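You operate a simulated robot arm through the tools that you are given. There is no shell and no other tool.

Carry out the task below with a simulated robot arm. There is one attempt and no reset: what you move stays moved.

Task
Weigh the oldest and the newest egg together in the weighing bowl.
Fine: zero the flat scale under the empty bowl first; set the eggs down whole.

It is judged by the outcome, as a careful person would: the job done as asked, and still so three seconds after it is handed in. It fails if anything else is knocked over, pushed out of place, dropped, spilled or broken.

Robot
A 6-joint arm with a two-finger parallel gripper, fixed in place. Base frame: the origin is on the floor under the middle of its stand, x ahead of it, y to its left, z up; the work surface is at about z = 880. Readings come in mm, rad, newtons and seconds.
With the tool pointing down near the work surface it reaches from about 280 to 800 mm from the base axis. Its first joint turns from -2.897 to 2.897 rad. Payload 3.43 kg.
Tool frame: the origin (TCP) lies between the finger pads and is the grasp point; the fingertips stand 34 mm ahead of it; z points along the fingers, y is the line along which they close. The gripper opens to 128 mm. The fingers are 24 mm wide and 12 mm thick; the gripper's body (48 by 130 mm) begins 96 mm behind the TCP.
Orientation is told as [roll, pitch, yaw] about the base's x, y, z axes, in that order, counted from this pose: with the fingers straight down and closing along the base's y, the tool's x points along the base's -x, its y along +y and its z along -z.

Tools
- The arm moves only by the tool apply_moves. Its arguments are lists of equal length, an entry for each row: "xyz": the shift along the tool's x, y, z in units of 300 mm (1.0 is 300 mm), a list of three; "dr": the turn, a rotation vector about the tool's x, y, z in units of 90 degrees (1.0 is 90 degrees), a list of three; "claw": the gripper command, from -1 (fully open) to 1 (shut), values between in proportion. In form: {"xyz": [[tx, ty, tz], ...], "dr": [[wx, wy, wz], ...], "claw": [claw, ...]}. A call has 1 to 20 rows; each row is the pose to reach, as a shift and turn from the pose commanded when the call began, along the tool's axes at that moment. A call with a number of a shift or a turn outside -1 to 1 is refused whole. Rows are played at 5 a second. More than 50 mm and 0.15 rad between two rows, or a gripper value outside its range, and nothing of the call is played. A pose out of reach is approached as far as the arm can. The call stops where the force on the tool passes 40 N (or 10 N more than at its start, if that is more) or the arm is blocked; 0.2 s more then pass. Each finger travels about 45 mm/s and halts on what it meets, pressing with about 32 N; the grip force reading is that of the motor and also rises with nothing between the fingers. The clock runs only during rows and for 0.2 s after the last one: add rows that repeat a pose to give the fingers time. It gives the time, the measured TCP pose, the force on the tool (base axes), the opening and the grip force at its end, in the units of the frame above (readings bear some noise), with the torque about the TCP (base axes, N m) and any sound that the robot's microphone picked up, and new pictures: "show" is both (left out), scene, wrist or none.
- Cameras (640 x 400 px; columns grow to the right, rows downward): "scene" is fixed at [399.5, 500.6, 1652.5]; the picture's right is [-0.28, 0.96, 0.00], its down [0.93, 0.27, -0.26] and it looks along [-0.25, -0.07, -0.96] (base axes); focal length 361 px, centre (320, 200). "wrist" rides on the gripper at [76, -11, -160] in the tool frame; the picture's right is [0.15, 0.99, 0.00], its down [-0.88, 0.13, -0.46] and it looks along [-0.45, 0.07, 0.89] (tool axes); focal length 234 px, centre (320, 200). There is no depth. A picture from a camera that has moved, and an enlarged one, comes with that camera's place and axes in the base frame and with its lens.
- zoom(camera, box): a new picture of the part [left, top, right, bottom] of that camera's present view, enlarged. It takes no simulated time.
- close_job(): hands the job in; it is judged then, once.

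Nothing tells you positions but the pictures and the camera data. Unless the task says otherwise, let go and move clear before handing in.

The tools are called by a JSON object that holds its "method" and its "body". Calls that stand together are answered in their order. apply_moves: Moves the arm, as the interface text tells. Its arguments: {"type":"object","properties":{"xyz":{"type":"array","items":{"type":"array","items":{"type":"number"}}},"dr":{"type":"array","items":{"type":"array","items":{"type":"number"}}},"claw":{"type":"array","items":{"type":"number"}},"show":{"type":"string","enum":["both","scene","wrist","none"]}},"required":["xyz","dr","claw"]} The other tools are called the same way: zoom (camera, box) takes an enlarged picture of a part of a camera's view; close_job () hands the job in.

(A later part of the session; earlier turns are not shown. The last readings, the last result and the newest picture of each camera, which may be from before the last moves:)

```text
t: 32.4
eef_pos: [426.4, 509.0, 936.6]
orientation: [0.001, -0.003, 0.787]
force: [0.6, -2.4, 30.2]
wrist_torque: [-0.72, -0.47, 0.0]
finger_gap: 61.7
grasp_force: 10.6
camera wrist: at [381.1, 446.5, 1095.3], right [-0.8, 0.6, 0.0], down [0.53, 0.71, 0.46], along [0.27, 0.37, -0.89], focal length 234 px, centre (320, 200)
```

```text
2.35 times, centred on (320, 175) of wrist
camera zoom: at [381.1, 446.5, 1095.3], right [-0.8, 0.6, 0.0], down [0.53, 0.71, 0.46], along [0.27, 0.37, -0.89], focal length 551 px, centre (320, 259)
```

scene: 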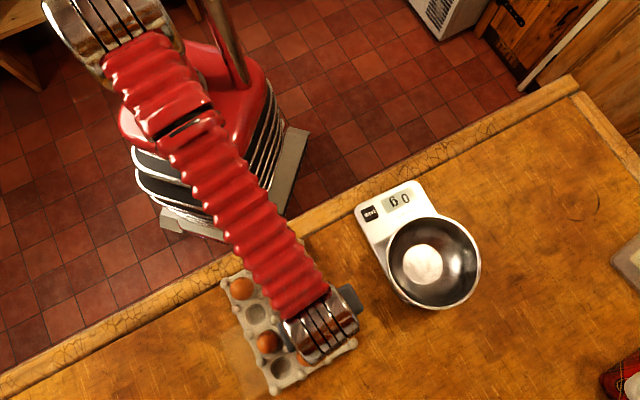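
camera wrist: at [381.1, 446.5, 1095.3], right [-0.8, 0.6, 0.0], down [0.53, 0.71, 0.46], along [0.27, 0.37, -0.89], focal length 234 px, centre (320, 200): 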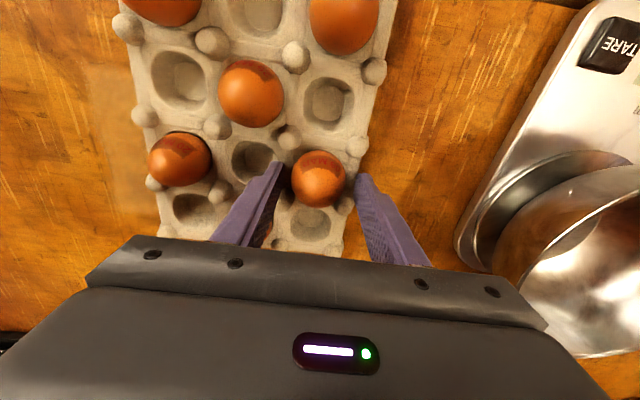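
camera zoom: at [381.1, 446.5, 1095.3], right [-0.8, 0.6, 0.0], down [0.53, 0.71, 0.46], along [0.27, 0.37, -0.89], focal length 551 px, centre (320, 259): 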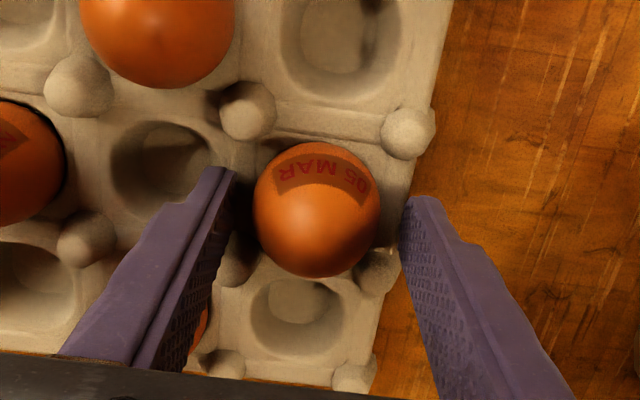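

The left fingertip touched the ridge between cells (30 N, about z≈903), so I'll back up 5 mm at once and grip a little higher.

{"method": "apply_moves", "body": {"xyz": [[0, 0, -0.01], [0, 0, -0.0185], [0, 0, -0.0185]], "dr": [[0, 0, 0], [0, 0, 0], [0, 0, 0]], "claw": [0.03, 0.03, 0.03], "show": "wrist"}}

{"method": "zoom", "body": {"camera": "wrist", "box": [220, 90, 420, 260]}}

{"method": "zoom", "body": {"camera": "scene", "box": [215, 235, 365, 395]}}

```text
t: 33.2
eef_pos: [427.6, 506.8, 939.2]
orientation: [0.002, 0.004, 0.786]
force: [-0.5, 0.4, -0.6]
wrist_torque: [0.01, -0.03, 0.03]
finger_gap: 62.1
grasp_force: 0.1
camera wrist: at [380.7, 446.0, 1098.6], right [-0.8, 0.6, 0.0], down [0.53, 0.71, 0.45], along [0.27, 0.37, -0.89], focal length 234 px, centre (320, 200)
```

wrist: 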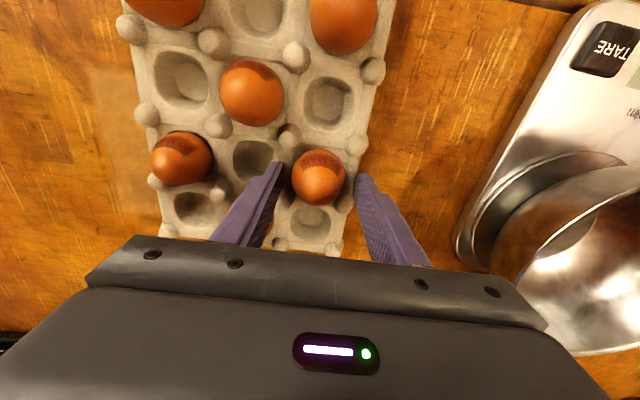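

```text
2.35 times, centred on (320, 175) of wrist
camera zoom: at [380.7, 446.0, 1098.6], right [-0.8, 0.6, 0.0], down [0.53, 0.71, 0.45], along [0.27, 0.37, -0.89], focal length 551 px, centre (320, 259)
```

zoom: 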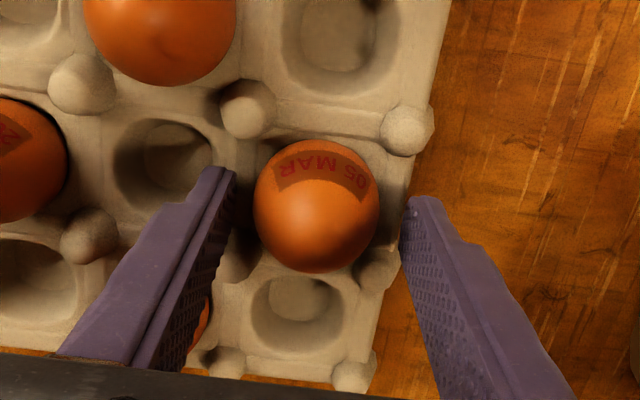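

```text
2.50 times, centred on (290, 315) of scene
camera zoom: at [399.5, 500.6, 1652.5], right [-0.28, 0.96, 0.0], down [0.93, 0.27, -0.26], along [-0.25, -0.07, -0.96], focal length 902 px, centre (395, -88)
```

zoom: 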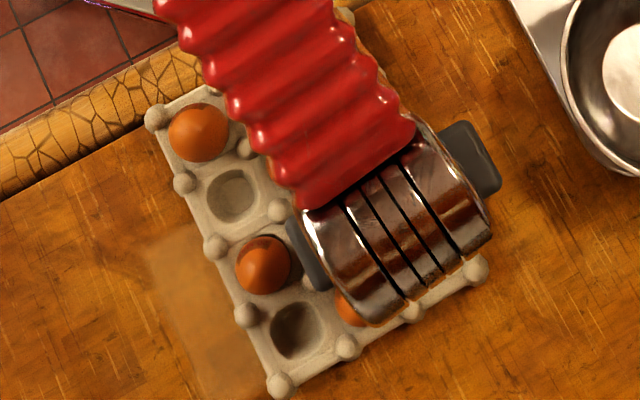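

Force is back to zero and the tray hasn't moved. I'll close slowly to about 48 mm and read the grip.

{"method": "apply_moves", "body": {"xyz": [[0, 0, 0], [0, 0, 0], [0, 0, 0], [0, 0, 0], [0, 0, 0]], "dr": [[0, 0, 0], [0, 0, 0], [0, 0, 0], [0, 0, 0], [0, 0, 0]], "claw": [0.1, 0.15, 0.2, 0.25, 0.25], "show": "none"}}

{"method": "zoom", "body": {"camera": "wrist", "box": [220, 90, 420, 260]}}

```text
t: 34.4
eef_pos: [426.2, 507.7, 940.6]
orientation: [0.001, 0.0, 0.785]
force: [0.0, -0.2, -0.1]
wrist_torque: [-0.06, -0.04, 0.02]
finger_gap: 48.6
grasp_force: 1.0
```

```text
2.35 times, centred on (320, 175) of wrist
camera zoom: at [380.9, 446.0, 1099.4], right [-0.8, 0.6, 0.0], down [0.53, 0.71, 0.46], along [0.27, 0.37, -0.89], focal length 551 px, centre (320, 259)
```

zoom: 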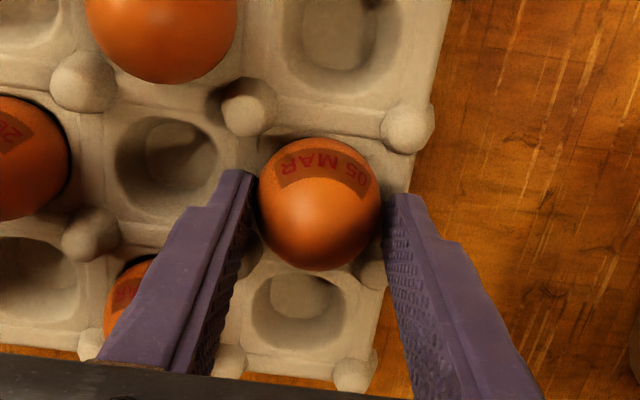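

The pads are nearly touching the egg (gap 48.6 mm). I'll continue in 1 mm steps.

{"method": "apply_moves", "body": {"xyz": [[0, 0, 0], [0, 0, 0], [0, 0, 0], [0, 0, 0]], "dr": [[0, 0, 0], [0, 0, 0], [0, 0, 0], [0, 0, 0]], "claw": [0.26, 0.27, 0.281, 0.281], "show": "none"}}

{"method": "zoom", "body": {"camera": "wrist", "box": [220, 90, 420, 260]}}

```text
t: 35.4
eef_pos: [426.7, 507.8, 940.1]
orientation: [0.002, -0.001, 0.786]
force: [1.0, -1.0, -0.4]
wrist_torque: [-0.02, -0.02, 0.06]
finger_gap: 46.5
grasp_force: 0.8
```

```text
2.35 times, centred on (320, 175) of wrist
camera zoom: at [380.9, 446.1, 1099.4], right [-0.8, 0.6, 0.0], down [0.53, 0.71, 0.46], along [0.27, 0.37, -0.89], focal length 551 px, centre (320, 259)
```

zoom: 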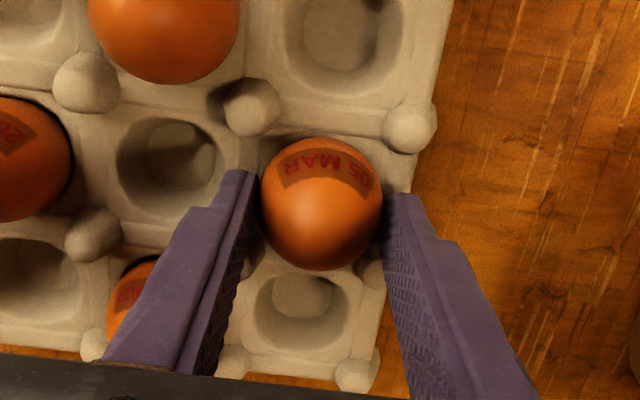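

The left pad is touching first and nudging the tray by about 1 mm, so the egg sits slightly left of my centre. I'll open a touch, shift left about 1.7 mm and close again.

{"method": "apply_moves", "body": {"xyz": [[0, 0, 0], [0, -0.003, 0], [0, -0.006, 0], [0, -0.006, 0], [0, -0.006, 0], [0, -0.006, 0], [0, -0.006, 0]], "dr": [[0, 0, 0], [0, 0, 0], [0, 0, 0], [0, 0, 0], [0, 0, 0], [0, 0, 0], [0, 0, 0]], "claw": [0.23, 0.23, 0.23, 0.25, 0.265, 0.281, 0.281], "show": "none"}}

{"method": "zoom", "body": {"camera": "wrist", "box": [220, 90, 420, 260]}}

```text
t: 37.0
eef_pos: [427.2, 506.1, 939.1]
orientation: [0.001, 0.0, 0.786]
force: [-0.9, 0.4, -0.5]
wrist_torque: [0.02, 0.04, 0.02]
finger_gap: 46.5
grasp_force: 0.7
```

```text
2.35 times, centred on (320, 175) of wrist
camera zoom: at [382.0, 445.3, 1099.2], right [-0.8, 0.6, 0.0], down [0.53, 0.71, 0.46], along [0.27, 0.37, -0.89], focal length 551 px, centre (320, 259)
```

zoom: 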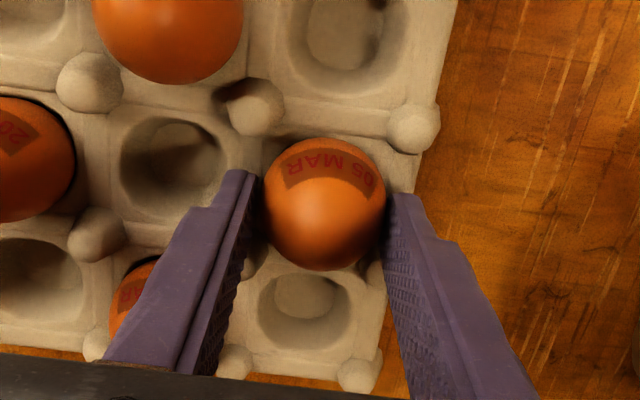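

The egg is now almost centred between the pads. Continuing to close in small steps.

{"method": "apply_moves", "body": {"xyz": [[0, 0, 0], [0, 0, 0], [0, 0, 0], [0, 0, 0]], "dr": [[0, 0, 0], [0, 0, 0], [0, 0, 0], [0, 0, 0]], "claw": [0.29, 0.3, 0.3125, 0.3125], "show": "none"}}

{"method": "zoom", "body": {"camera": "wrist", "box": [220, 90, 420, 260]}}

```text
t: 38.0
eef_pos: [426.8, 505.8, 940.5]
orientation: [0.001, 0.002, 0.785]
force: [-1.3, 0.3, -0.2]
wrist_torque: [0.04, 0.04, -0.03]
finger_gap: 45.4
grasp_force: 4.8
```

```text
2.35 times, centred on (320, 175) of wrist
camera zoom: at [382.0, 445.3, 1099.2], right [-0.8, 0.6, 0.0], down [0.53, 0.71, 0.46], along [0.27, 0.37, -0.89], focal length 551 px, centre (320, 259)
```

zoom: 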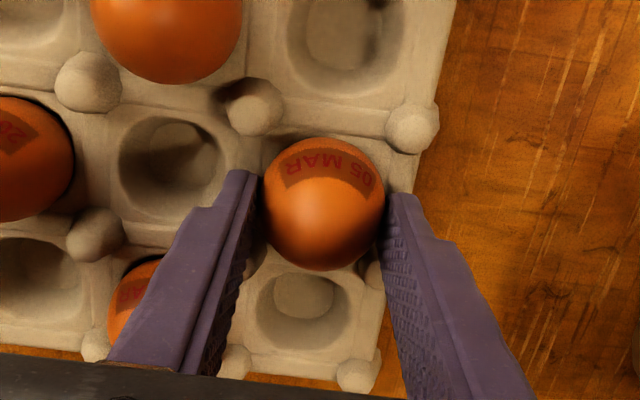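

The pads now meet the egg (45.4 mm, 4.8 N), and force grows gently with the command. I'll tighten to about 10 N and lift straight up slowly.

{"method": "apply_moves", "body": {"xyz": [[0, 0, 0], [0, 0, 0], [0, 0, -0.01], [0, 0, -0.025], [0, 0, -0.05], [0, 0, -0.05]], "dr": [[0, 0, 0], [0, 0, 0], [0, 0, 0], [0, 0, 0], [0, 0, 0], [0, 0, 0]], "claw": [0.33, 0.345, 0.345, 0.345, 0.345, 0.345], "show": "none"}}

{"method": "zoom", "body": {"camera": "wrist", "box": [220, 90, 420, 260]}}

{"method": "zoom", "body": {"camera": "scene", "box": [215, 235, 365, 395]}}

```text
t: 39.4
eef_pos: [425.8, 507.3, 955.9]
orientation: [0.001, 0.0, 0.786]
force: [1.1, 0.6, -0.5]
wrist_torque: [-0.01, 0.03, 0.02]
finger_gap: 44.7
grasp_force: 12.3
```

```text
2.35 times, centred on (320, 175) of wrist
camera zoom: at [381.2, 445.3, 1114.4], right [-0.8, 0.6, 0.0], down [0.53, 0.71, 0.46], along [0.27, 0.37, -0.89], focal length 551 px, centre (320, 259)
```

zoom: 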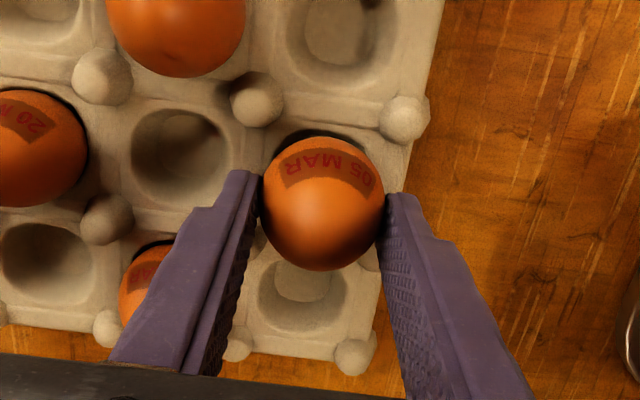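

```text
2.50 times, centred on (290, 315) of scene
camera zoom: at [399.5, 500.6, 1652.5], right [-0.28, 0.96, 0.0], down [0.93, 0.27, -0.26], along [-0.25, -0.07, -0.96], focal length 902 px, centre (395, -88)
```

zoom: 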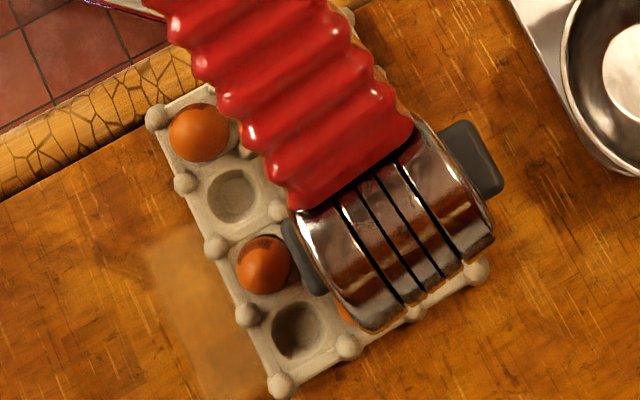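

The egg came up cleanly with the gripper at about 12 N, and the tray stayed put. I'll raise it well above the bowl rim, then re-measure the bowl centre before crossing over.

{"method": "apply_moves", "body": {"xyz": [[0, 0, -0.05], [0, 0, -0.12], [0, 0, -0.2], [0, 0, -0.28], [0, 0, -0.35], [0, 0, -0.4], [0, 0, -0.4]], "dr": [[0, 0, 0], [0, 0, 0], [0, 0, 0], [0, 0, 0], [0, 0, 0], [0, 0, 0], [0, 0, 0]], "claw": [0.345, 0.345, 0.345, 0.345, 0.345, 0.345, 0.345]}}

{"method": "zoom", "body": {"camera": "scene", "box": [345, 170, 495, 320]}}

{"method": "zoom", "body": {"camera": "wrist", "box": [220, 90, 420, 260]}}

```text
t: 41.0
eef_pos: [427.1, 508.7, 1075.8]
orientation: [0.002, 0.002, 0.785]
force: [-0.5, 0.0, 0.2]
wrist_torque: [-0.01, -0.01, 0.02]
finger_gap: 44.4
grasp_force: 12.3
camera wrist: at [382.1, 447.0, 1234.9], right [-0.8, 0.6, 0.0], down [0.53, 0.71, 0.46], along [0.27, 0.37, -0.89], focal length 234 px, centre (320, 200)
```

scene: 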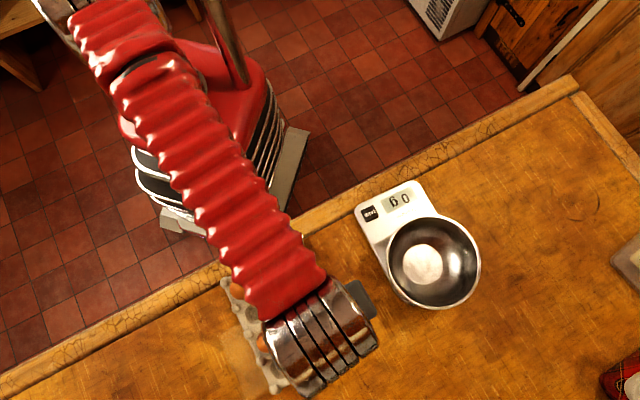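
wrist: 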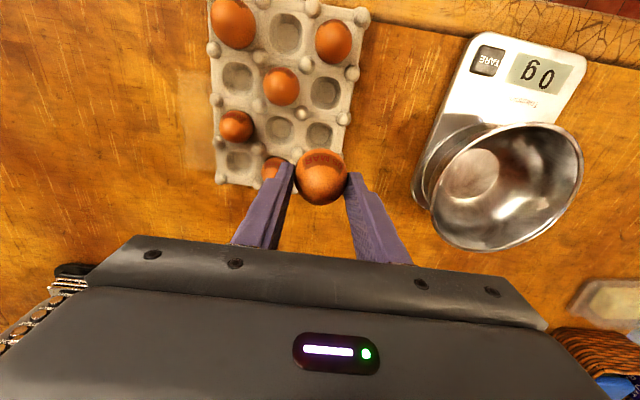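

```text
2.67 times, centred on (420, 245) of scene
camera zoom: at [399.5, 500.6, 1652.5], right [-0.28, 0.96, 0.0], down [0.93, 0.27, -0.26], along [-0.25, -0.07, -0.96], focal length 962 px, centre (53, 80)
```

zoom: 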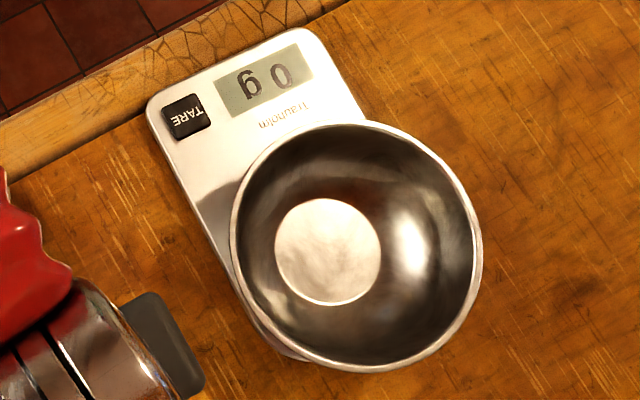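

```text
2.35 times, centred on (320, 175) of wrist
camera zoom: at [382.1, 447.0, 1234.9], right [-0.8, 0.6, 0.0], down [0.53, 0.71, 0.46], along [0.27, 0.37, -0.89], focal length 551 px, centre (320, 259)
```

zoom: 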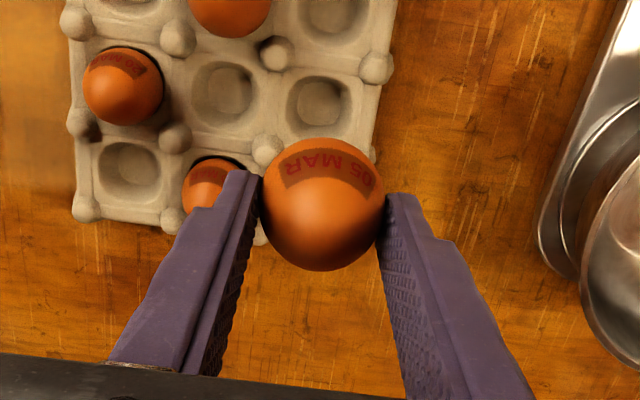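

The bowl centre is at about (279, 688) and the egg is held firmly. I'll move it over the far half of the bowl, at about (296, 705), well above the rim.

{"method": "apply_moves", "body": {"xyz": [[-0.012, 0.06, 0], [-0.028, 0.14, 0], [-0.049, 0.24, 0], [-0.069, 0.345, 0], [-0.09, 0.45, 0], [-0.111, 0.55, 0], [-0.131, 0.65, 0], [-0.147, 0.73, 0], [-0.1565, 0.779, 0], [-0.1565, 0.779, 0]], "dr": [[0, 0, 0], [0, 0, 0], [0, 0, 0], [0, 0, 0], [0, 0, 0], [0, 0, 0], [0, 0, 0], [0, 0, 0], [0, 0, 0], [0, 0, 0]], "claw": [0.345, 0.345, 0.345, 0.345, 0.345, 0.345, 0.345, 0.345, 0.345, 0.345]}}

{"method": "zoom", "body": {"camera": "wrist", "box": [200, 60, 440, 260]}}

{"method": "zoom", "body": {"camera": "scene", "box": [345, 170, 495, 320]}}

```text
t: 43.2
eef_pos: [289.1, 694.0, 1069.6]
orientation: [0.001, 0.0, 0.785]
force: [-0.1, 0.1, 0.3]
wrist_torque: [0.01, 0.01, 0.0]
finger_gap: 44.7
grasp_force: 12.2
out of reach, approached as far as the arm can: row 8, 9, 10
camera wrist: at [244.7, 633.5, 1228.4], right [-0.8, 0.6, 0.0], down [0.53, 0.71, 0.46], along [0.27, 0.37, -0.89], focal length 234 px, centre (320, 200)
```

scene: 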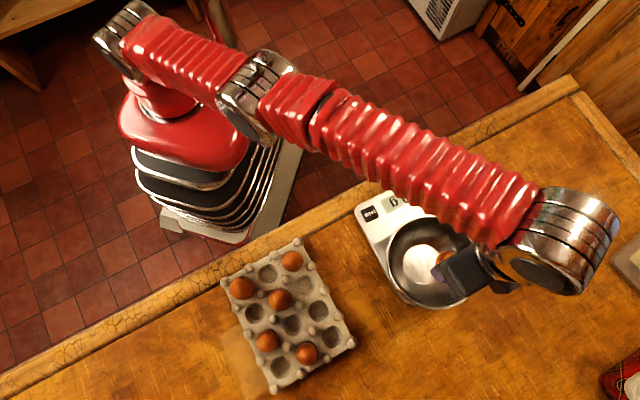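
wrist: 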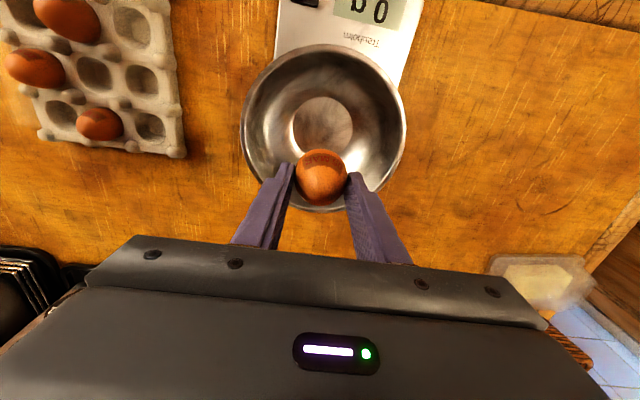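

```text
2.00 times, centred on (320, 160) of wrist
camera zoom: at [244.7, 633.5, 1228.4], right [-0.8, 0.6, 0.0], down [0.53, 0.71, 0.46], along [0.27, 0.37, -0.89], focal length 468 px, centre (320, 280)
```

zoom: 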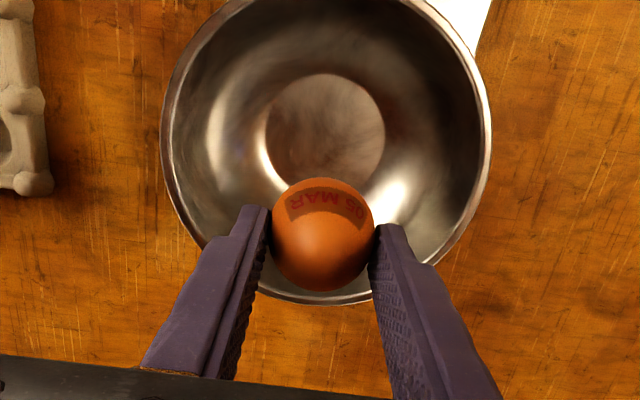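

```text
2.67 times, centred on (420, 245) of scene
camera zoom: at [399.5, 500.6, 1652.5], right [-0.28, 0.96, 0.0], down [0.93, 0.27, -0.26], along [-0.25, -0.07, -0.96], focal length 962 px, centre (53, 80)
```

zoom: 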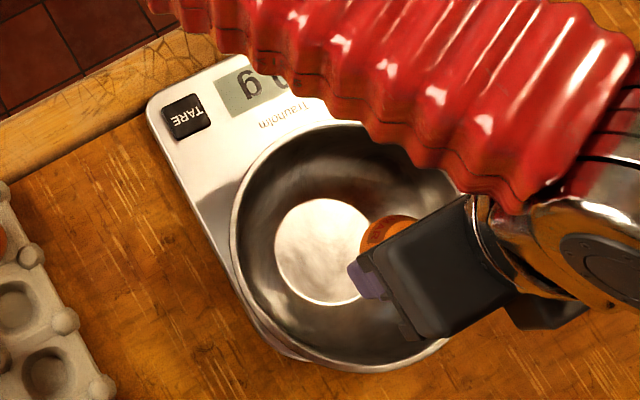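

The arm stopped about 10 mm short at that height because of reach; the egg is at about (289, 694), still well inside the bowl. Lowering brings the target into reach, so I'll go down 35 mm and re-check.

{"method": "apply_moves", "body": {"xyz": [[0, 0, 0.04], [0, 0, 0.08], [0, 0, 0.1167], [0, 0, 0.1167]], "dr": [[0, 0, 0], [0, 0, 0], [0, 0, 0], [0, 0, 0]], "claw": [0.345, 0.345, 0.345, 0.345], "show": "none"}}

{"method": "zoom", "body": {"camera": "wrist", "box": [200, 60, 440, 260]}}

{"method": "zoom", "body": {"camera": "scene", "box": [345, 170, 495, 320]}}

```text
t: 44.2
eef_pos: [291.4, 693.2, 1034.3]
orientation: [0.003, -0.002, 0.785]
force: [-0.3, -0.1, -1.4]
wrist_torque: [0.01, 0.0, 0.01]
finger_gap: 44.6
grasp_force: 12.1
```

```text
2.00 times, centred on (320, 160) of wrist
camera zoom: at [245.7, 632.1, 1193.8], right [-0.8, 0.6, 0.0], down [0.53, 0.71, 0.46], along [0.27, 0.37, -0.89], focal length 468 px, centre (320, 280)
```

zoom: 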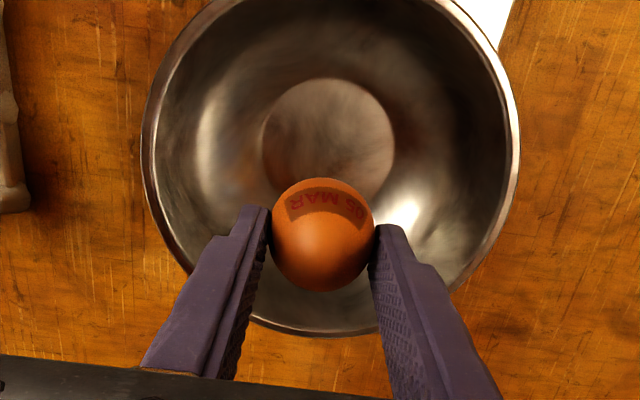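

```text
2.67 times, centred on (420, 245) of scene
camera zoom: at [399.5, 500.6, 1652.5], right [-0.28, 0.96, 0.0], down [0.93, 0.27, -0.26], along [-0.25, -0.07, -0.96], focal length 962 px, centre (53, 80)
```

zoom: 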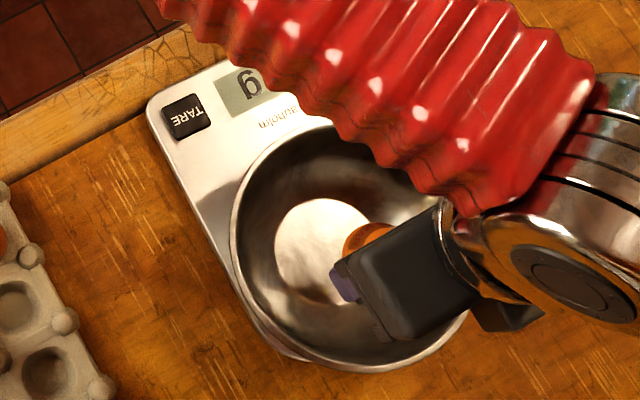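

Let me hold still for a moment and read the settled pose, since the reading differs from my command.

{"method": "apply_moves", "body": {"xyz": [[0, 0, 0], [0, 0, 0]], "dr": [[0, 0, 0], [0, 0, 0]], "claw": [0.345, 0.345], "show": "none"}}

```text
t: 44.8
eef_pos: [291.5, 693.7, 1033.8]
orientation: [0.002, -0.001, 0.785]
force: [0.0, 0.5, 0.1]
wrist_torque: [-0.02, -0.04, -0.01]
finger_gap: 44.6
grasp_force: 11.3
```

Corrected for camera rounding, the bowl centre is at about (276, 683) and the egg sits about 18 mm toward the far side, inside the bowl. I'll lower another 34 mm with a slight outward shift.

{"method": "apply_moves", "body": {"xyz": [[-0.005, 0.0035, 0.038], [-0.01, 0.007, 0.076], [-0.0153, 0.0106, 0.1133], [-0.0153, 0.0106, 0.1133]], "dr": [[0, 0, 0], [0, 0, 0], [0, 0, 0], [0, 0, 0]], "claw": [0.345, 0.345, 0.345, 0.345]}}

{"method": "zoom", "body": {"camera": "wrist", "box": [200, 60, 440, 260]}}

{"method": "zoom", "body": {"camera": "scene", "box": [345, 170, 495, 320]}}

```text
t: 45.8
eef_pos: [291.9, 698.7, 1002.6]
orientation: [0.002, 0.001, 0.785]
force: [-0.5, 0.2, -1.2]
wrist_torque: [0.03, -0.01, 0.04]
finger_gap: 44.7
grasp_force: 12.9
camera wrist: at [246.6, 637.4, 1160.8], right [-0.8, 0.6, 0.0], down [0.53, 0.71, 0.46], along [0.27, 0.37, -0.89], focal length 234 px, centre (320, 200)
```

scene: 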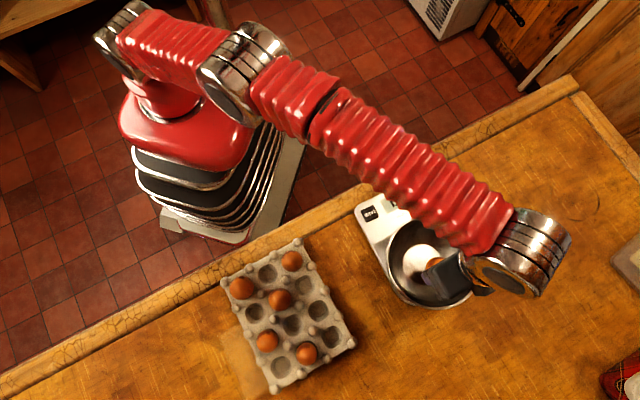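
wrist: 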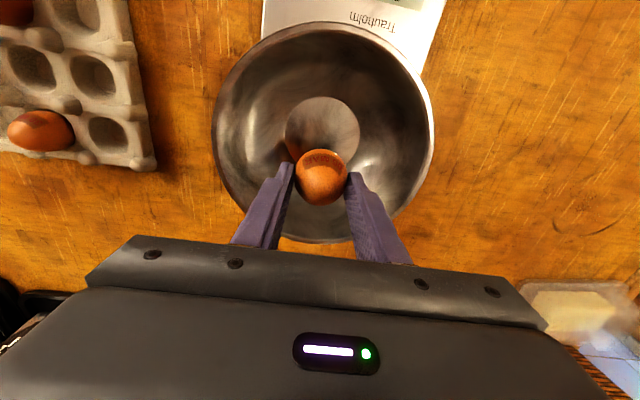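

```text
2.00 times, centred on (320, 160) of wrist
camera zoom: at [246.6, 637.4, 1160.8], right [-0.8, 0.6, 0.0], down [0.53, 0.71, 0.46], along [0.27, 0.37, -0.89], focal length 468 px, centre (320, 280)
```

zoom: 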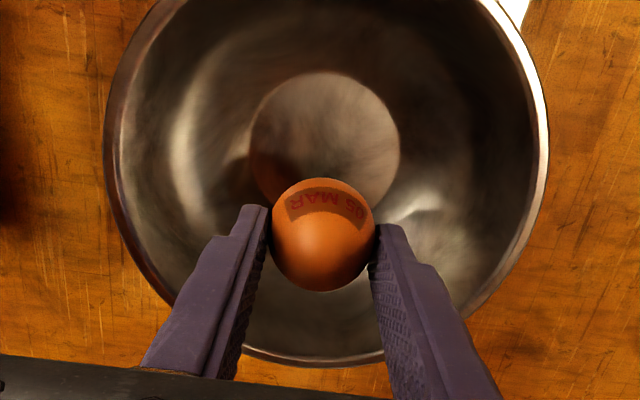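

```text
2.67 times, centred on (420, 245) of scene
camera zoom: at [399.5, 500.6, 1652.5], right [-0.28, 0.96, 0.0], down [0.93, 0.27, -0.26], along [-0.25, -0.07, -0.96], focal length 962 px, centre (53, 80)
```

zoom: 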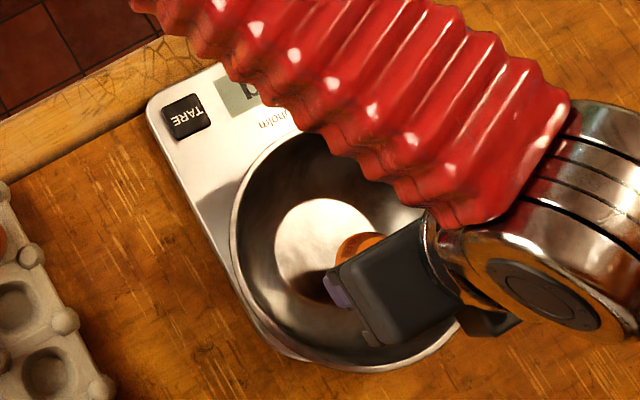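

The egg is about 23 mm off the bowl's centre toward the far side, with clear space around the fingers. I'll lower 25 mm, then feel for the floor.

{"method": "apply_moves", "body": {"xyz": [[0, 0, 0.03], [0, 0, 0.06], [0, 0, 0.083], [0, 0, 0.083], [0, 0, 0.083]], "dr": [[0, 0, 0], [0, 0, 0], [0, 0, 0], [0, 0, 0], [0, 0, 0]], "claw": [0.345, 0.345, 0.345, 0.345, 0.345], "show": "none"}}

{"method": "zoom", "body": {"camera": "wrist", "box": [200, 60, 440, 260]}}

{"method": "zoom", "body": {"camera": "scene", "box": [345, 170, 495, 320]}}

```text
t: 47.0
eef_pos: [293.1, 697.1, 975.4]
orientation: [0.001, 0.0, 0.785]
force: [-0.7, 1.0, -0.9]
wrist_torque: [0.01, 0.02, -0.01]
finger_gap: 44.5
grasp_force: 12.4
```

```text
2.00 times, centred on (320, 160) of wrist
camera zoom: at [246.9, 636.7, 1135.1], right [-0.8, 0.6, 0.0], down [0.53, 0.71, 0.46], along [0.27, 0.37, -0.89], focal length 468 px, centre (320, 280)
```

zoom: 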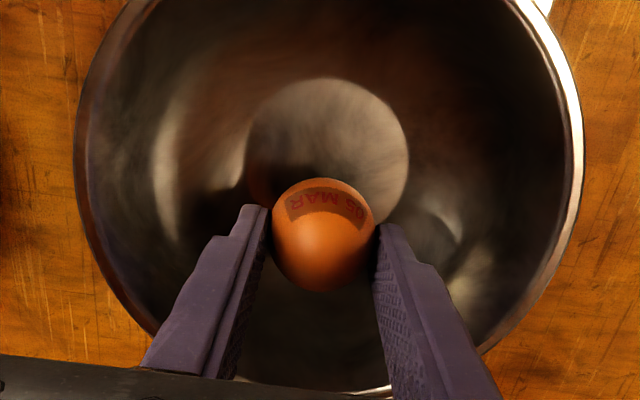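

```text
2.67 times, centred on (420, 245) of scene
camera zoom: at [399.5, 500.6, 1652.5], right [-0.28, 0.96, 0.0], down [0.93, 0.27, -0.26], along [-0.25, -0.07, -0.96], focal length 962 px, centre (53, 80)
```

zoom: 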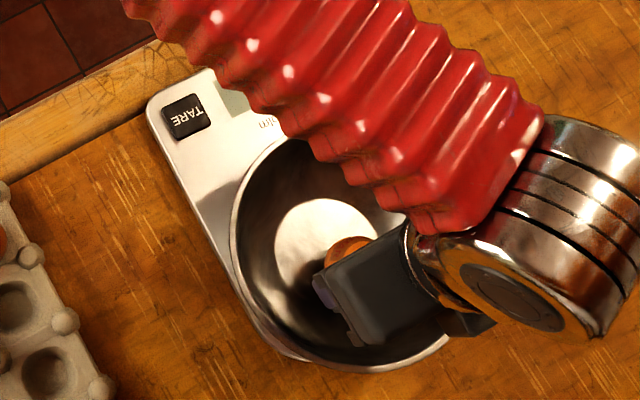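

No contact yet. I'll lower in 2 mm steps, checking the force each time.

{"method": "apply_moves", "body": {"xyz": [[0, 0, 0.006], [0, 0, 0.012], [0, 0, 0.012]], "dr": [[0, 0, 0], [0, 0, 0], [0, 0, 0]], "claw": [0.345, 0.345, 0.345], "show": "none"}}

{"method": "apply_moves", "body": {"xyz": [[0, 0, 0.005], [0, 0, 0.008], [0, 0, 0.008]], "dr": [[0, 0, 0], [0, 0, 0], [0, 0, 0]], "claw": [0.345, 0.345, 0.345], "show": "none"}}

```text
t: 47.8
eef_pos: [292.5, 698.1, 971.7]
orientation: [0.004, -0.002, 0.786]
force: [0.0, -0.5, -1.0]
wrist_torque: [0.02, 0.01, 0.01]
finger_gap: 44.4
grasp_force: 11.6
```

```text
t: 48.6
eef_pos: [291.9, 698.6, 970.0]
orientation: [0.002, 0.001, 0.784]
force: [0.0, -0.7, -1.3]
wrist_torque: [0.0, 0.0, 0.02]
finger_gap: 44.6
grasp_force: 12.2
```

Still free (about −1 N). Continuing 2 mm at a time.

{"method": "apply_moves", "body": {"xyz": [[0, 0, 0.0035], [0, 0, 0.007], [0, 0, 0.007]], "dr": [[0, 0, 0], [0, 0, 0], [0, 0, 0]], "claw": [0.345, 0.345, 0.345], "show": "none"}}

```text
t: 49.4
eef_pos: [292.8, 698.2, 967.7]
orientation: [0.003, -0.001, 0.785]
force: [-0.4, 0.7, -0.5]
wrist_torque: [-0.03, 0.0, -0.02]
finger_gap: 44.4
grasp_force: 11.8
```

{"method": "apply_moves", "body": {"xyz": [[0, 0, 0.0035], [0, 0, 0.006], [0, 0, 0.006]], "dr": [[0, 0, 0], [0, 0, 0], [0, 0, 0]], "claw": [0.345, 0.345, 0.345], "show": "none"}}

{"method": "zoom", "body": {"camera": "wrist", "box": [200, 60, 440, 260]}}

{"method": "zoom", "body": {"camera": "scene", "box": [345, 170, 495, 320]}}

```text
t: 50.2
eef_pos: [292.0, 697.7, 965.2]
orientation: [0.0, 0.0, 0.787]
force: [0.7, 0.2, -0.4]
wrist_torque: [-0.02, 0.01, -0.02]
finger_gap: 44.3
grasp_force: 12.0
```

```text
2.00 times, centred on (320, 160) of wrist
camera zoom: at [246.8, 637.1, 1124.8], right [-0.8, 0.6, 0.0], down [0.53, 0.71, 0.46], along [0.27, 0.37, -0.89], focal length 468 px, centre (320, 280)
```

zoom: 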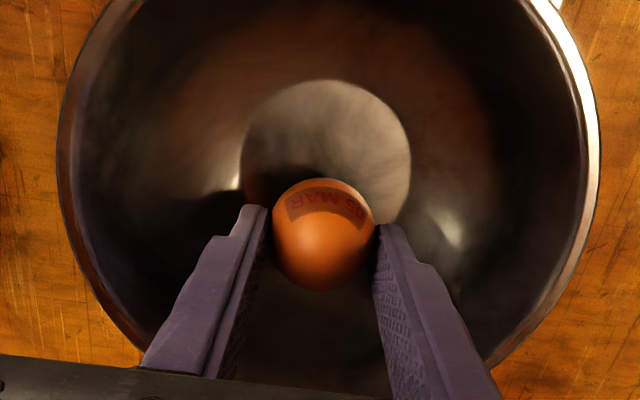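

```text
2.67 times, centred on (420, 245) of scene
camera zoom: at [399.5, 500.6, 1652.5], right [-0.28, 0.96, 0.0], down [0.93, 0.27, -0.26], along [-0.25, -0.07, -0.96], focal length 962 px, centre (53, 80)
```

zoom: 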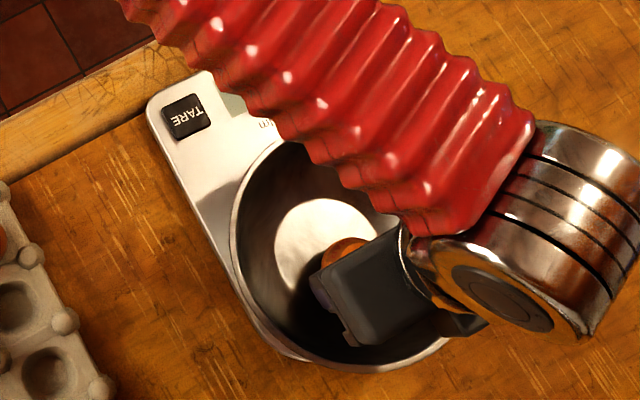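

No firm contact yet. I'll keep going in 1.5 mm steps.

{"method": "apply_moves", "body": {"xyz": [[0, 0, 0.0025], [0, 0, 0.005], [0, 0, 0.005]], "dr": [[0, 0, 0], [0, 0, 0], [0, 0, 0]], "claw": [0.345, 0.345, 0.345], "show": "none"}}

```text
t: 51.0
eef_pos: [292.0, 697.8, 963.8]
orientation: [0.001, 0.0, 0.786]
force: [0.8, -0.1, -0.6]
wrist_torque: [-0.01, 0.01, 0.0]
finger_gap: 44.8
grasp_force: 12.0
```

{"method": "apply_moves", "body": {"xyz": [[0, 0, 0.0025], [0, 0, 0.005], [0, 0, 0.005]], "dr": [[0, 0, 0], [0, 0, 0], [0, 0, 0]], "claw": [0.345, 0.345, 0.345], "show": "none"}}

```text
t: 51.8
eef_pos: [291.3, 699.1, 961.8]
orientation: [0.002, 0.001, 0.787]
force: [0.2, 0.1, -1.5]
wrist_torque: [0.0, -0.02, 0.01]
finger_gap: 44.8
grasp_force: 12.2
```

{"method": "apply_moves", "body": {"xyz": [[0, 0, 0.0025], [0, 0, 0.005], [0, 0, 0.005]], "dr": [[0, 0, 0], [0, 0, 0], [0, 0, 0]], "claw": [0.345, 0.345, 0.345], "show": "none"}}

```text
t: 52.6
eef_pos: [291.3, 699.0, 960.7]
orientation: [0.003, -0.001, 0.786]
force: [-0.1, 0.2, -0.7]
wrist_torque: [-0.02, 0.0, -0.02]
finger_gap: 44.6
grasp_force: 11.5
```

Still free at TCP z≈960.5. Stepping on.

{"method": "apply_moves", "body": {"xyz": [[0, 0, 0.0025], [0, 0, 0.005], [0, 0, 0.005]], "dr": [[0, 0, 0], [0, 0, 0], [0, 0, 0]], "claw": [0.345, 0.345, 0.345], "show": "none"}}

{"method": "zoom", "body": {"camera": "wrist", "box": [200, 60, 440, 260]}}

```text
t: 53.4
eef_pos: [291.8, 698.4, 959.3]
orientation: [0.003, 0.0, 0.787]
force: [-0.8, -1.4, 7.1]
wrist_torque: [-0.07, 0.06, -0.04]
finger_gap: 44.5
grasp_force: 11.4
```

```text
2.00 times, centred on (320, 160) of wrist
camera zoom: at [246.2, 637.6, 1119.6], right [-0.8, 0.6, 0.0], down [0.53, 0.71, 0.46], along [0.27, 0.37, -0.89], focal length 468 px, centre (320, 280)
```

zoom: 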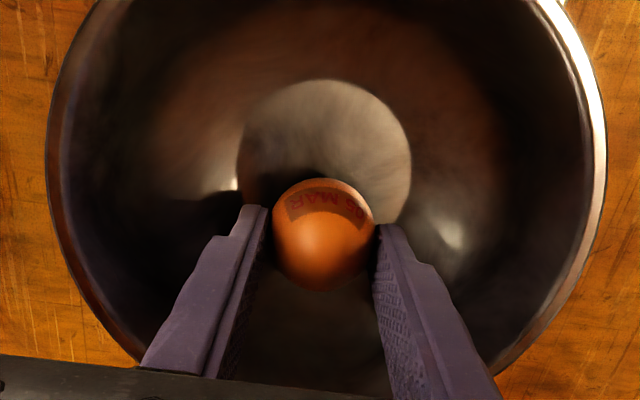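

Contact: 7 N up. I'll ease off about 0.7 mm, then open the fingers slowly and let the egg settle.

{"method": "apply_moves", "body": {"xyz": [[0, 0, -0.0025], [0, 0, -0.0025], [0, 0, -0.0025], [0, 0, -0.0025], [0, 0, -0.0025], [0, 0, -0.0025], [0, 0, -0.0025]], "dr": [[0, 0, 0], [0, 0, 0], [0, 0, 0], [0, 0, 0], [0, 0, 0], [0, 0, 0], [0, 0, 0]], "claw": [0.345, 0.33, 0.315, 0.305, 0.3, 0.295, 0.295], "show": "none"}}

{"method": "zoom", "body": {"camera": "wrist", "box": [200, 60, 440, 260]}}

```text
t: 55.0
eef_pos: [292.6, 698.6, 959.9]
orientation: [-0.001, 0.0, 0.786]
force: [-0.7, -0.8, -0.7]
wrist_torque: [-0.01, 0.02, -0.01]
finger_gap: 45.6
grasp_force: 0.7
```

```text
2.00 times, centred on (320, 160) of wrist
camera zoom: at [246.8, 637.7, 1119.6], right [-0.8, 0.6, 0.0], down [0.53, 0.71, 0.46], along [0.27, 0.37, -0.89], focal length 468 px, centre (320, 280)
```

zoom: 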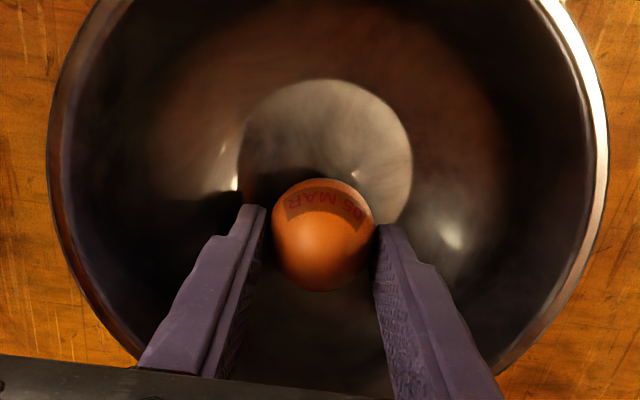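

The grip is almost released and the egg is steady. I'll open further step by step.

{"method": "apply_moves", "body": {"xyz": [[0, 0, 0], [0, 0, 0], [0, 0, 0], [0, 0, 0], [0, 0, 0]], "dr": [[0, 0, 0], [0, 0, 0], [0, 0, 0], [0, 0, 0], [0, 0, 0]], "claw": [0.28, 0.265, 0.25, 0.235, 0.22], "show": "none"}}

{"method": "zoom", "body": {"camera": "wrist", "box": [200, 60, 440, 260]}}

```text
t: 56.2
eef_pos: [290.7, 698.6, 959.5]
orientation: [0.003, 0.001, 0.787]
force: [1.0, 0.5, -1.2]
wrist_torque: [0.02, 0.01, 0.0]
finger_gap: 50.1
grasp_force: 0.4
```

```text
2.00 times, centred on (320, 160) of wrist
camera zoom: at [246.8, 637.7, 1119.6], right [-0.8, 0.6, 0.0], down [0.53, 0.71, 0.46], along [0.27, 0.37, -0.89], focal length 468 px, centre (320, 280)
```

zoom: 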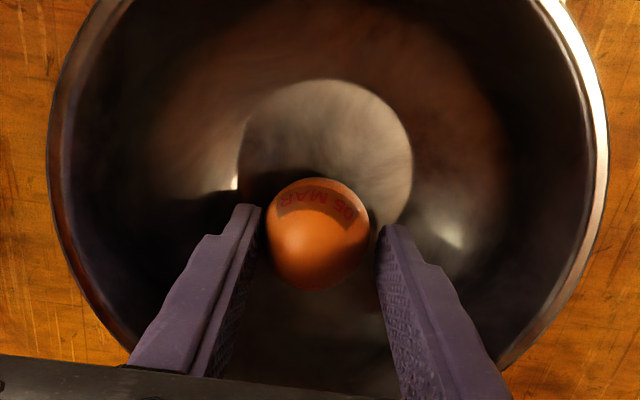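

The egg is free and leaning slightly onto the left pad. Opening more, slowly, so it lies down gently.

{"method": "apply_moves", "body": {"xyz": [[0, 0, 0], [0, 0, 0], [0, 0, 0], [0, 0, 0], [0, 0, 0], [0, 0, 0]], "dr": [[0, 0, 0], [0, 0, 0], [0, 0, 0], [0, 0, 0], [0, 0, 0], [0, 0, 0]], "claw": [0.2, 0.18, 0.16, 0.14, 0.12, 0.1], "show": "none"}}

{"method": "zoom", "body": {"camera": "wrist", "box": [200, 60, 440, 260]}}

```text
t: 57.6
eef_pos: [292.3, 698.5, 959.5]
orientation: [0.002, 0.0, 0.786]
force: [-0.5, 0.0, -0.3]
wrist_torque: [-0.05, 0.0, 0.0]
finger_gap: 57.4
grasp_force: 0.1
```

```text
2.00 times, centred on (320, 160) of wrist
camera zoom: at [246.8, 637.7, 1119.7], right [-0.8, 0.6, 0.0], down [0.53, 0.71, 0.46], along [0.27, 0.37, -0.89], focal length 468 px, centre (320, 280)
```

zoom: 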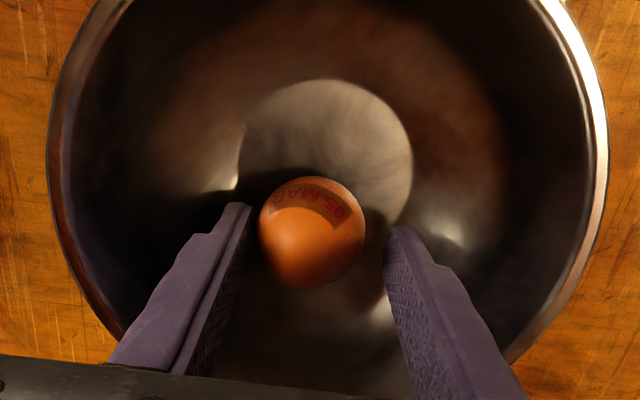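

{"method": "apply_moves", "body": {"xyz": [[0, 0, 0], [0, 0, 0], [0, 0, 0], [0, 0, 0], [0, 0, 0], [0, 0, 0], [0, 0, 0], [0, 0, 0]], "dr": [[0, 0, 0], [0, 0, 0], [0, 0, 0], [0, 0, 0], [0, 0, 0], [0, 0, 0], [0, 0, 0], [0, 0, 0]], "claw": [0.08, 0.06, 0.04, 0.02, 0, -0.03, -0.06, -0.09], "show": "none"}}

{"method": "zoom", "body": {"camera": "wrist", "box": [200, 60, 440, 260]}}

```text
t: 59.4
eef_pos: [292.3, 699.8, 959.8]
orientation: [0.001, -0.001, 0.787]
force: [-0.2, -0.6, 0.6]
wrist_torque: [0.0, -0.02, -0.01]
finger_gap: 70.0
grasp_force: 0.1
```

```text
2.00 times, centred on (320, 160) of wrist
camera zoom: at [246.8, 637.7, 1119.6], right [-0.8, 0.6, 0.0], down [0.53, 0.71, 0.46], along [0.27, 0.37, -0.89], focal length 468 px, centre (320, 280)
```

zoom: 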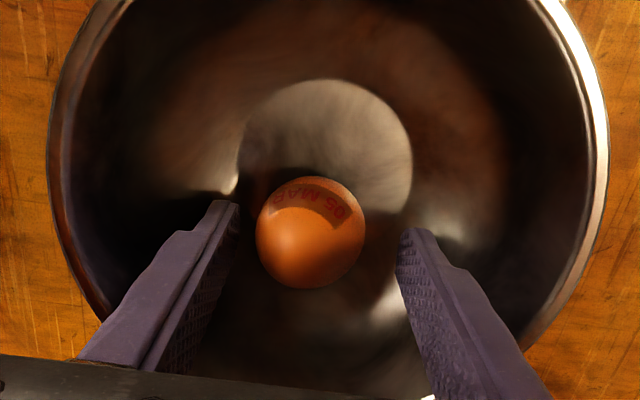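

The fingers are well clear of the egg. I'll rise straight up and look at where it settled.

{"method": "apply_moves", "body": {"xyz": [[0, 0, -0.03], [0, 0, -0.08], [0, 0, -0.15], [0, 0, -0.23], [0, 0, -0.3], [0, 0, -0.3], [0, 0, -0.3]], "dr": [[0, 0, 0], [0, 0, 0], [0, 0, 0], [0, 0, 0], [0, 0, 0], [0, 0, 0], [0, 0, 0]], "claw": [-0.09, -0.09, -0.09, -0.09, -0.09, -0.09, -0.09]}}

{"method": "zoom", "body": {"camera": "wrist", "box": [200, 20, 440, 260]}}

{"method": "zoom", "body": {"camera": "scene", "box": [345, 170, 495, 320]}}

```text
t: 61.0
eef_pos: [294.1, 698.8, 1052.7]
orientation: [0.002, 0.001, 0.784]
force: [0.0, 0.5, 0.6]
wrist_torque: [0.03, 0.01, -0.01]
finger_gap: 69.9
grasp_force: 0.1
camera wrist: at [248.6, 637.1, 1210.8], right [-0.8, 0.6, 0.0], down [0.53, 0.71, 0.46], along [0.27, 0.37, -0.89], focal length 234 px, centre (320, 200)
```

scene: 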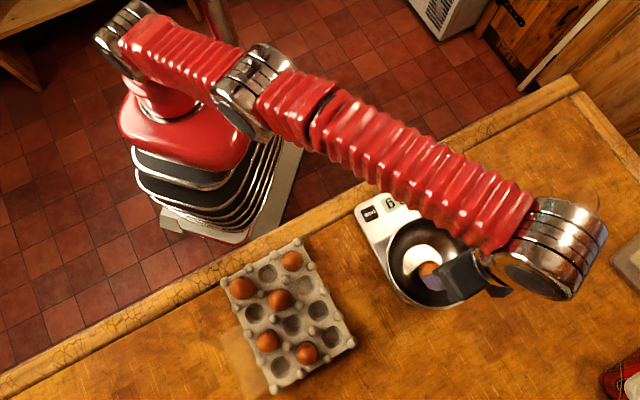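
wrist: 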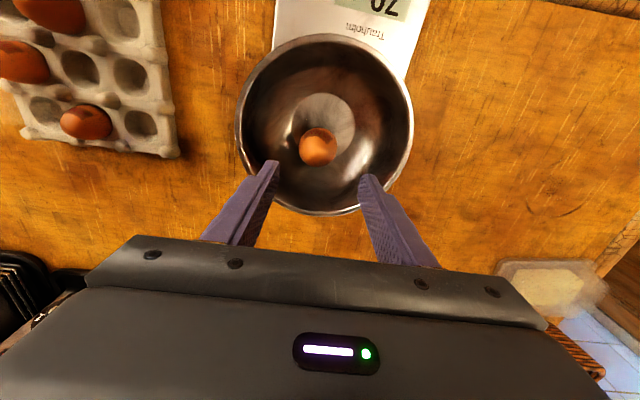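

```text
1.67 times, centred on (320, 140) of wrist
camera zoom: at [248.6, 637.1, 1210.8], right [-0.8, 0.6, 0.0], down [0.53, 0.71, 0.46], along [0.27, 0.37, -0.89], focal length 390 px, centre (320, 300)
```

zoom: 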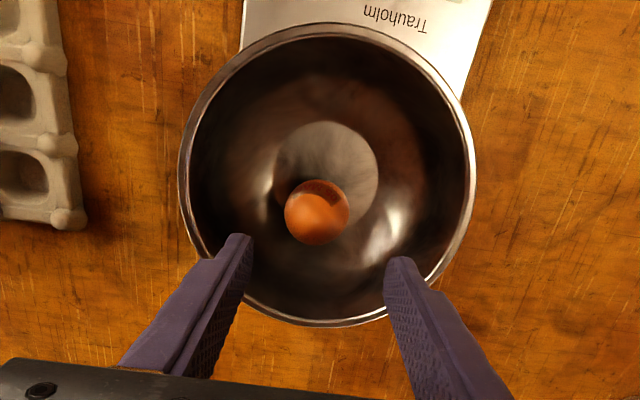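

```text
2.67 times, centred on (420, 245) of scene
camera zoom: at [399.5, 500.6, 1652.5], right [-0.28, 0.96, 0.0], down [0.93, 0.27, -0.26], along [-0.25, -0.07, -0.96], focal length 962 px, centre (53, 80)
```

zoom: 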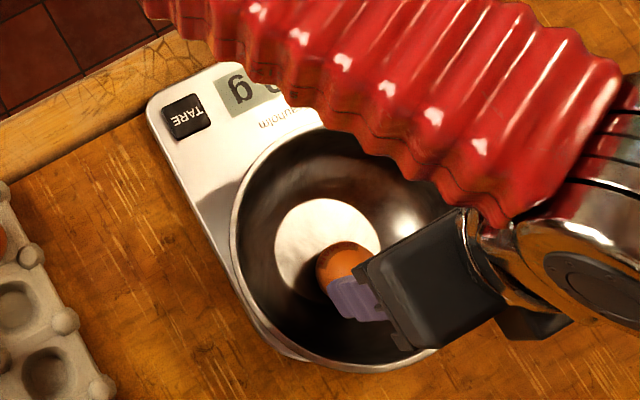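

The display shows about 70 g and the oldest egg rests safely on the far side of the bowl. Now for the newest egg, F (30 MAR) at about (508, 506); I'll move above it at the same height.

{"method": "apply_moves", "body": {"xyz": [[0, 0, -0.035], [-0.007, -0.12, -0.035], [-0.014, -0.24, -0.035], [-0.021, -0.36, -0.035], [-0.028, -0.48, -0.035], [-0.036, -0.6, -0.035], [-0.043, -0.72, -0.035], [-0.05, -0.84, -0.035], [-0.057, -0.962, -0.035], [-0.057, -0.962, -0.035]], "dr": [[0, 0, 0], [0, 0, 0], [0, 0, 0], [0, 0, 0], [0, 0, 0], [0, 0, 0], [0, 0, 0], [0, 0, 0], [0, 0, 0], [0, 0, 0]], "claw": [-0.09, -0.09, -0.06, -0.03, 0, 0.03, 0.03, 0.03, 0.03, 0.03]}}

{"method": "zoom", "body": {"camera": "wrist", "box": [220, 90, 420, 260]}}

{"method": "zoom", "body": {"camera": "scene", "box": [345, 170, 495, 320]}}

```text
t: 63.2
eef_pos: [508.8, 508.1, 1060.2]
orientation: [0.002, 0.0, 0.784]
force: [0.0, -0.2, -0.7]
wrist_torque: [0.04, 0.0, 0.0]
finger_gap: 61.9
grasp_force: 0.0
out of reach, approached as far as the arm can: row 1
camera wrist: at [462.8, 447.2, 1219.7], right [-0.8, 0.6, 0.0], down [0.53, 0.71, 0.46], along [0.27, 0.37, -0.89], focal length 234 px, centre (320, 200)
```

scene: 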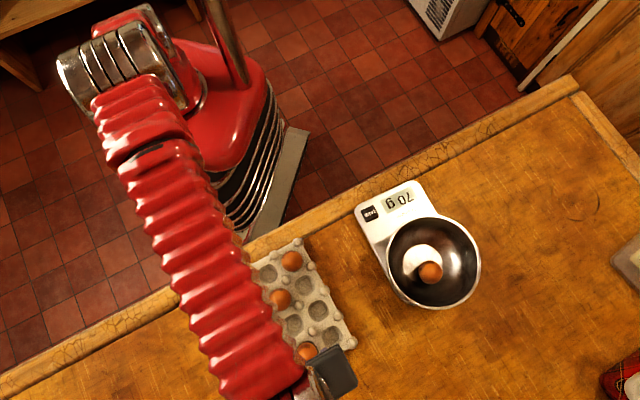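
wrist: 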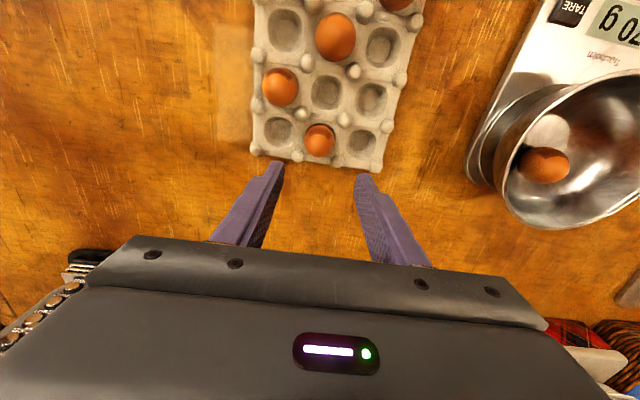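

```text
2.35 times, centred on (320, 175) of wrist
camera zoom: at [462.8, 447.2, 1219.7], right [-0.8, 0.6, 0.0], down [0.53, 0.71, 0.46], along [0.27, 0.37, -0.89], focal length 551 px, centre (320, 259)
```

zoom: 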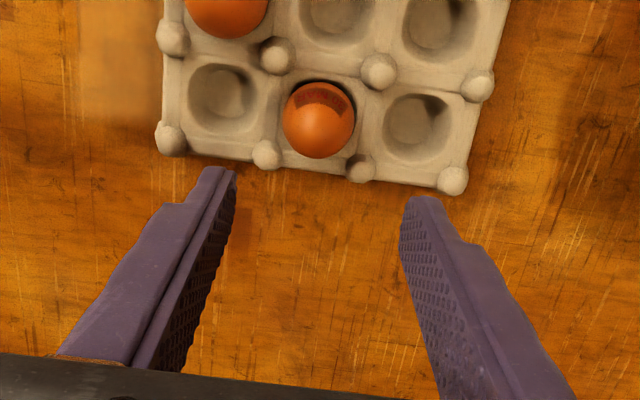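

```text
2.67 times, centred on (420, 245) of scene
camera zoom: at [399.5, 500.6, 1652.5], right [-0.28, 0.96, 0.0], down [0.93, 0.27, -0.26], along [-0.25, -0.07, -0.96], focal length 962 px, centre (53, 80)
```

zoom: 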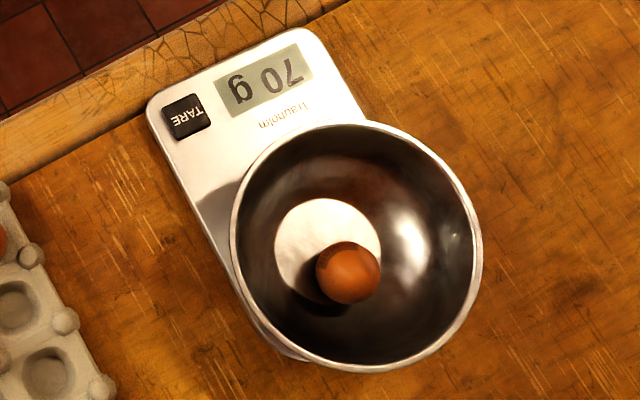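

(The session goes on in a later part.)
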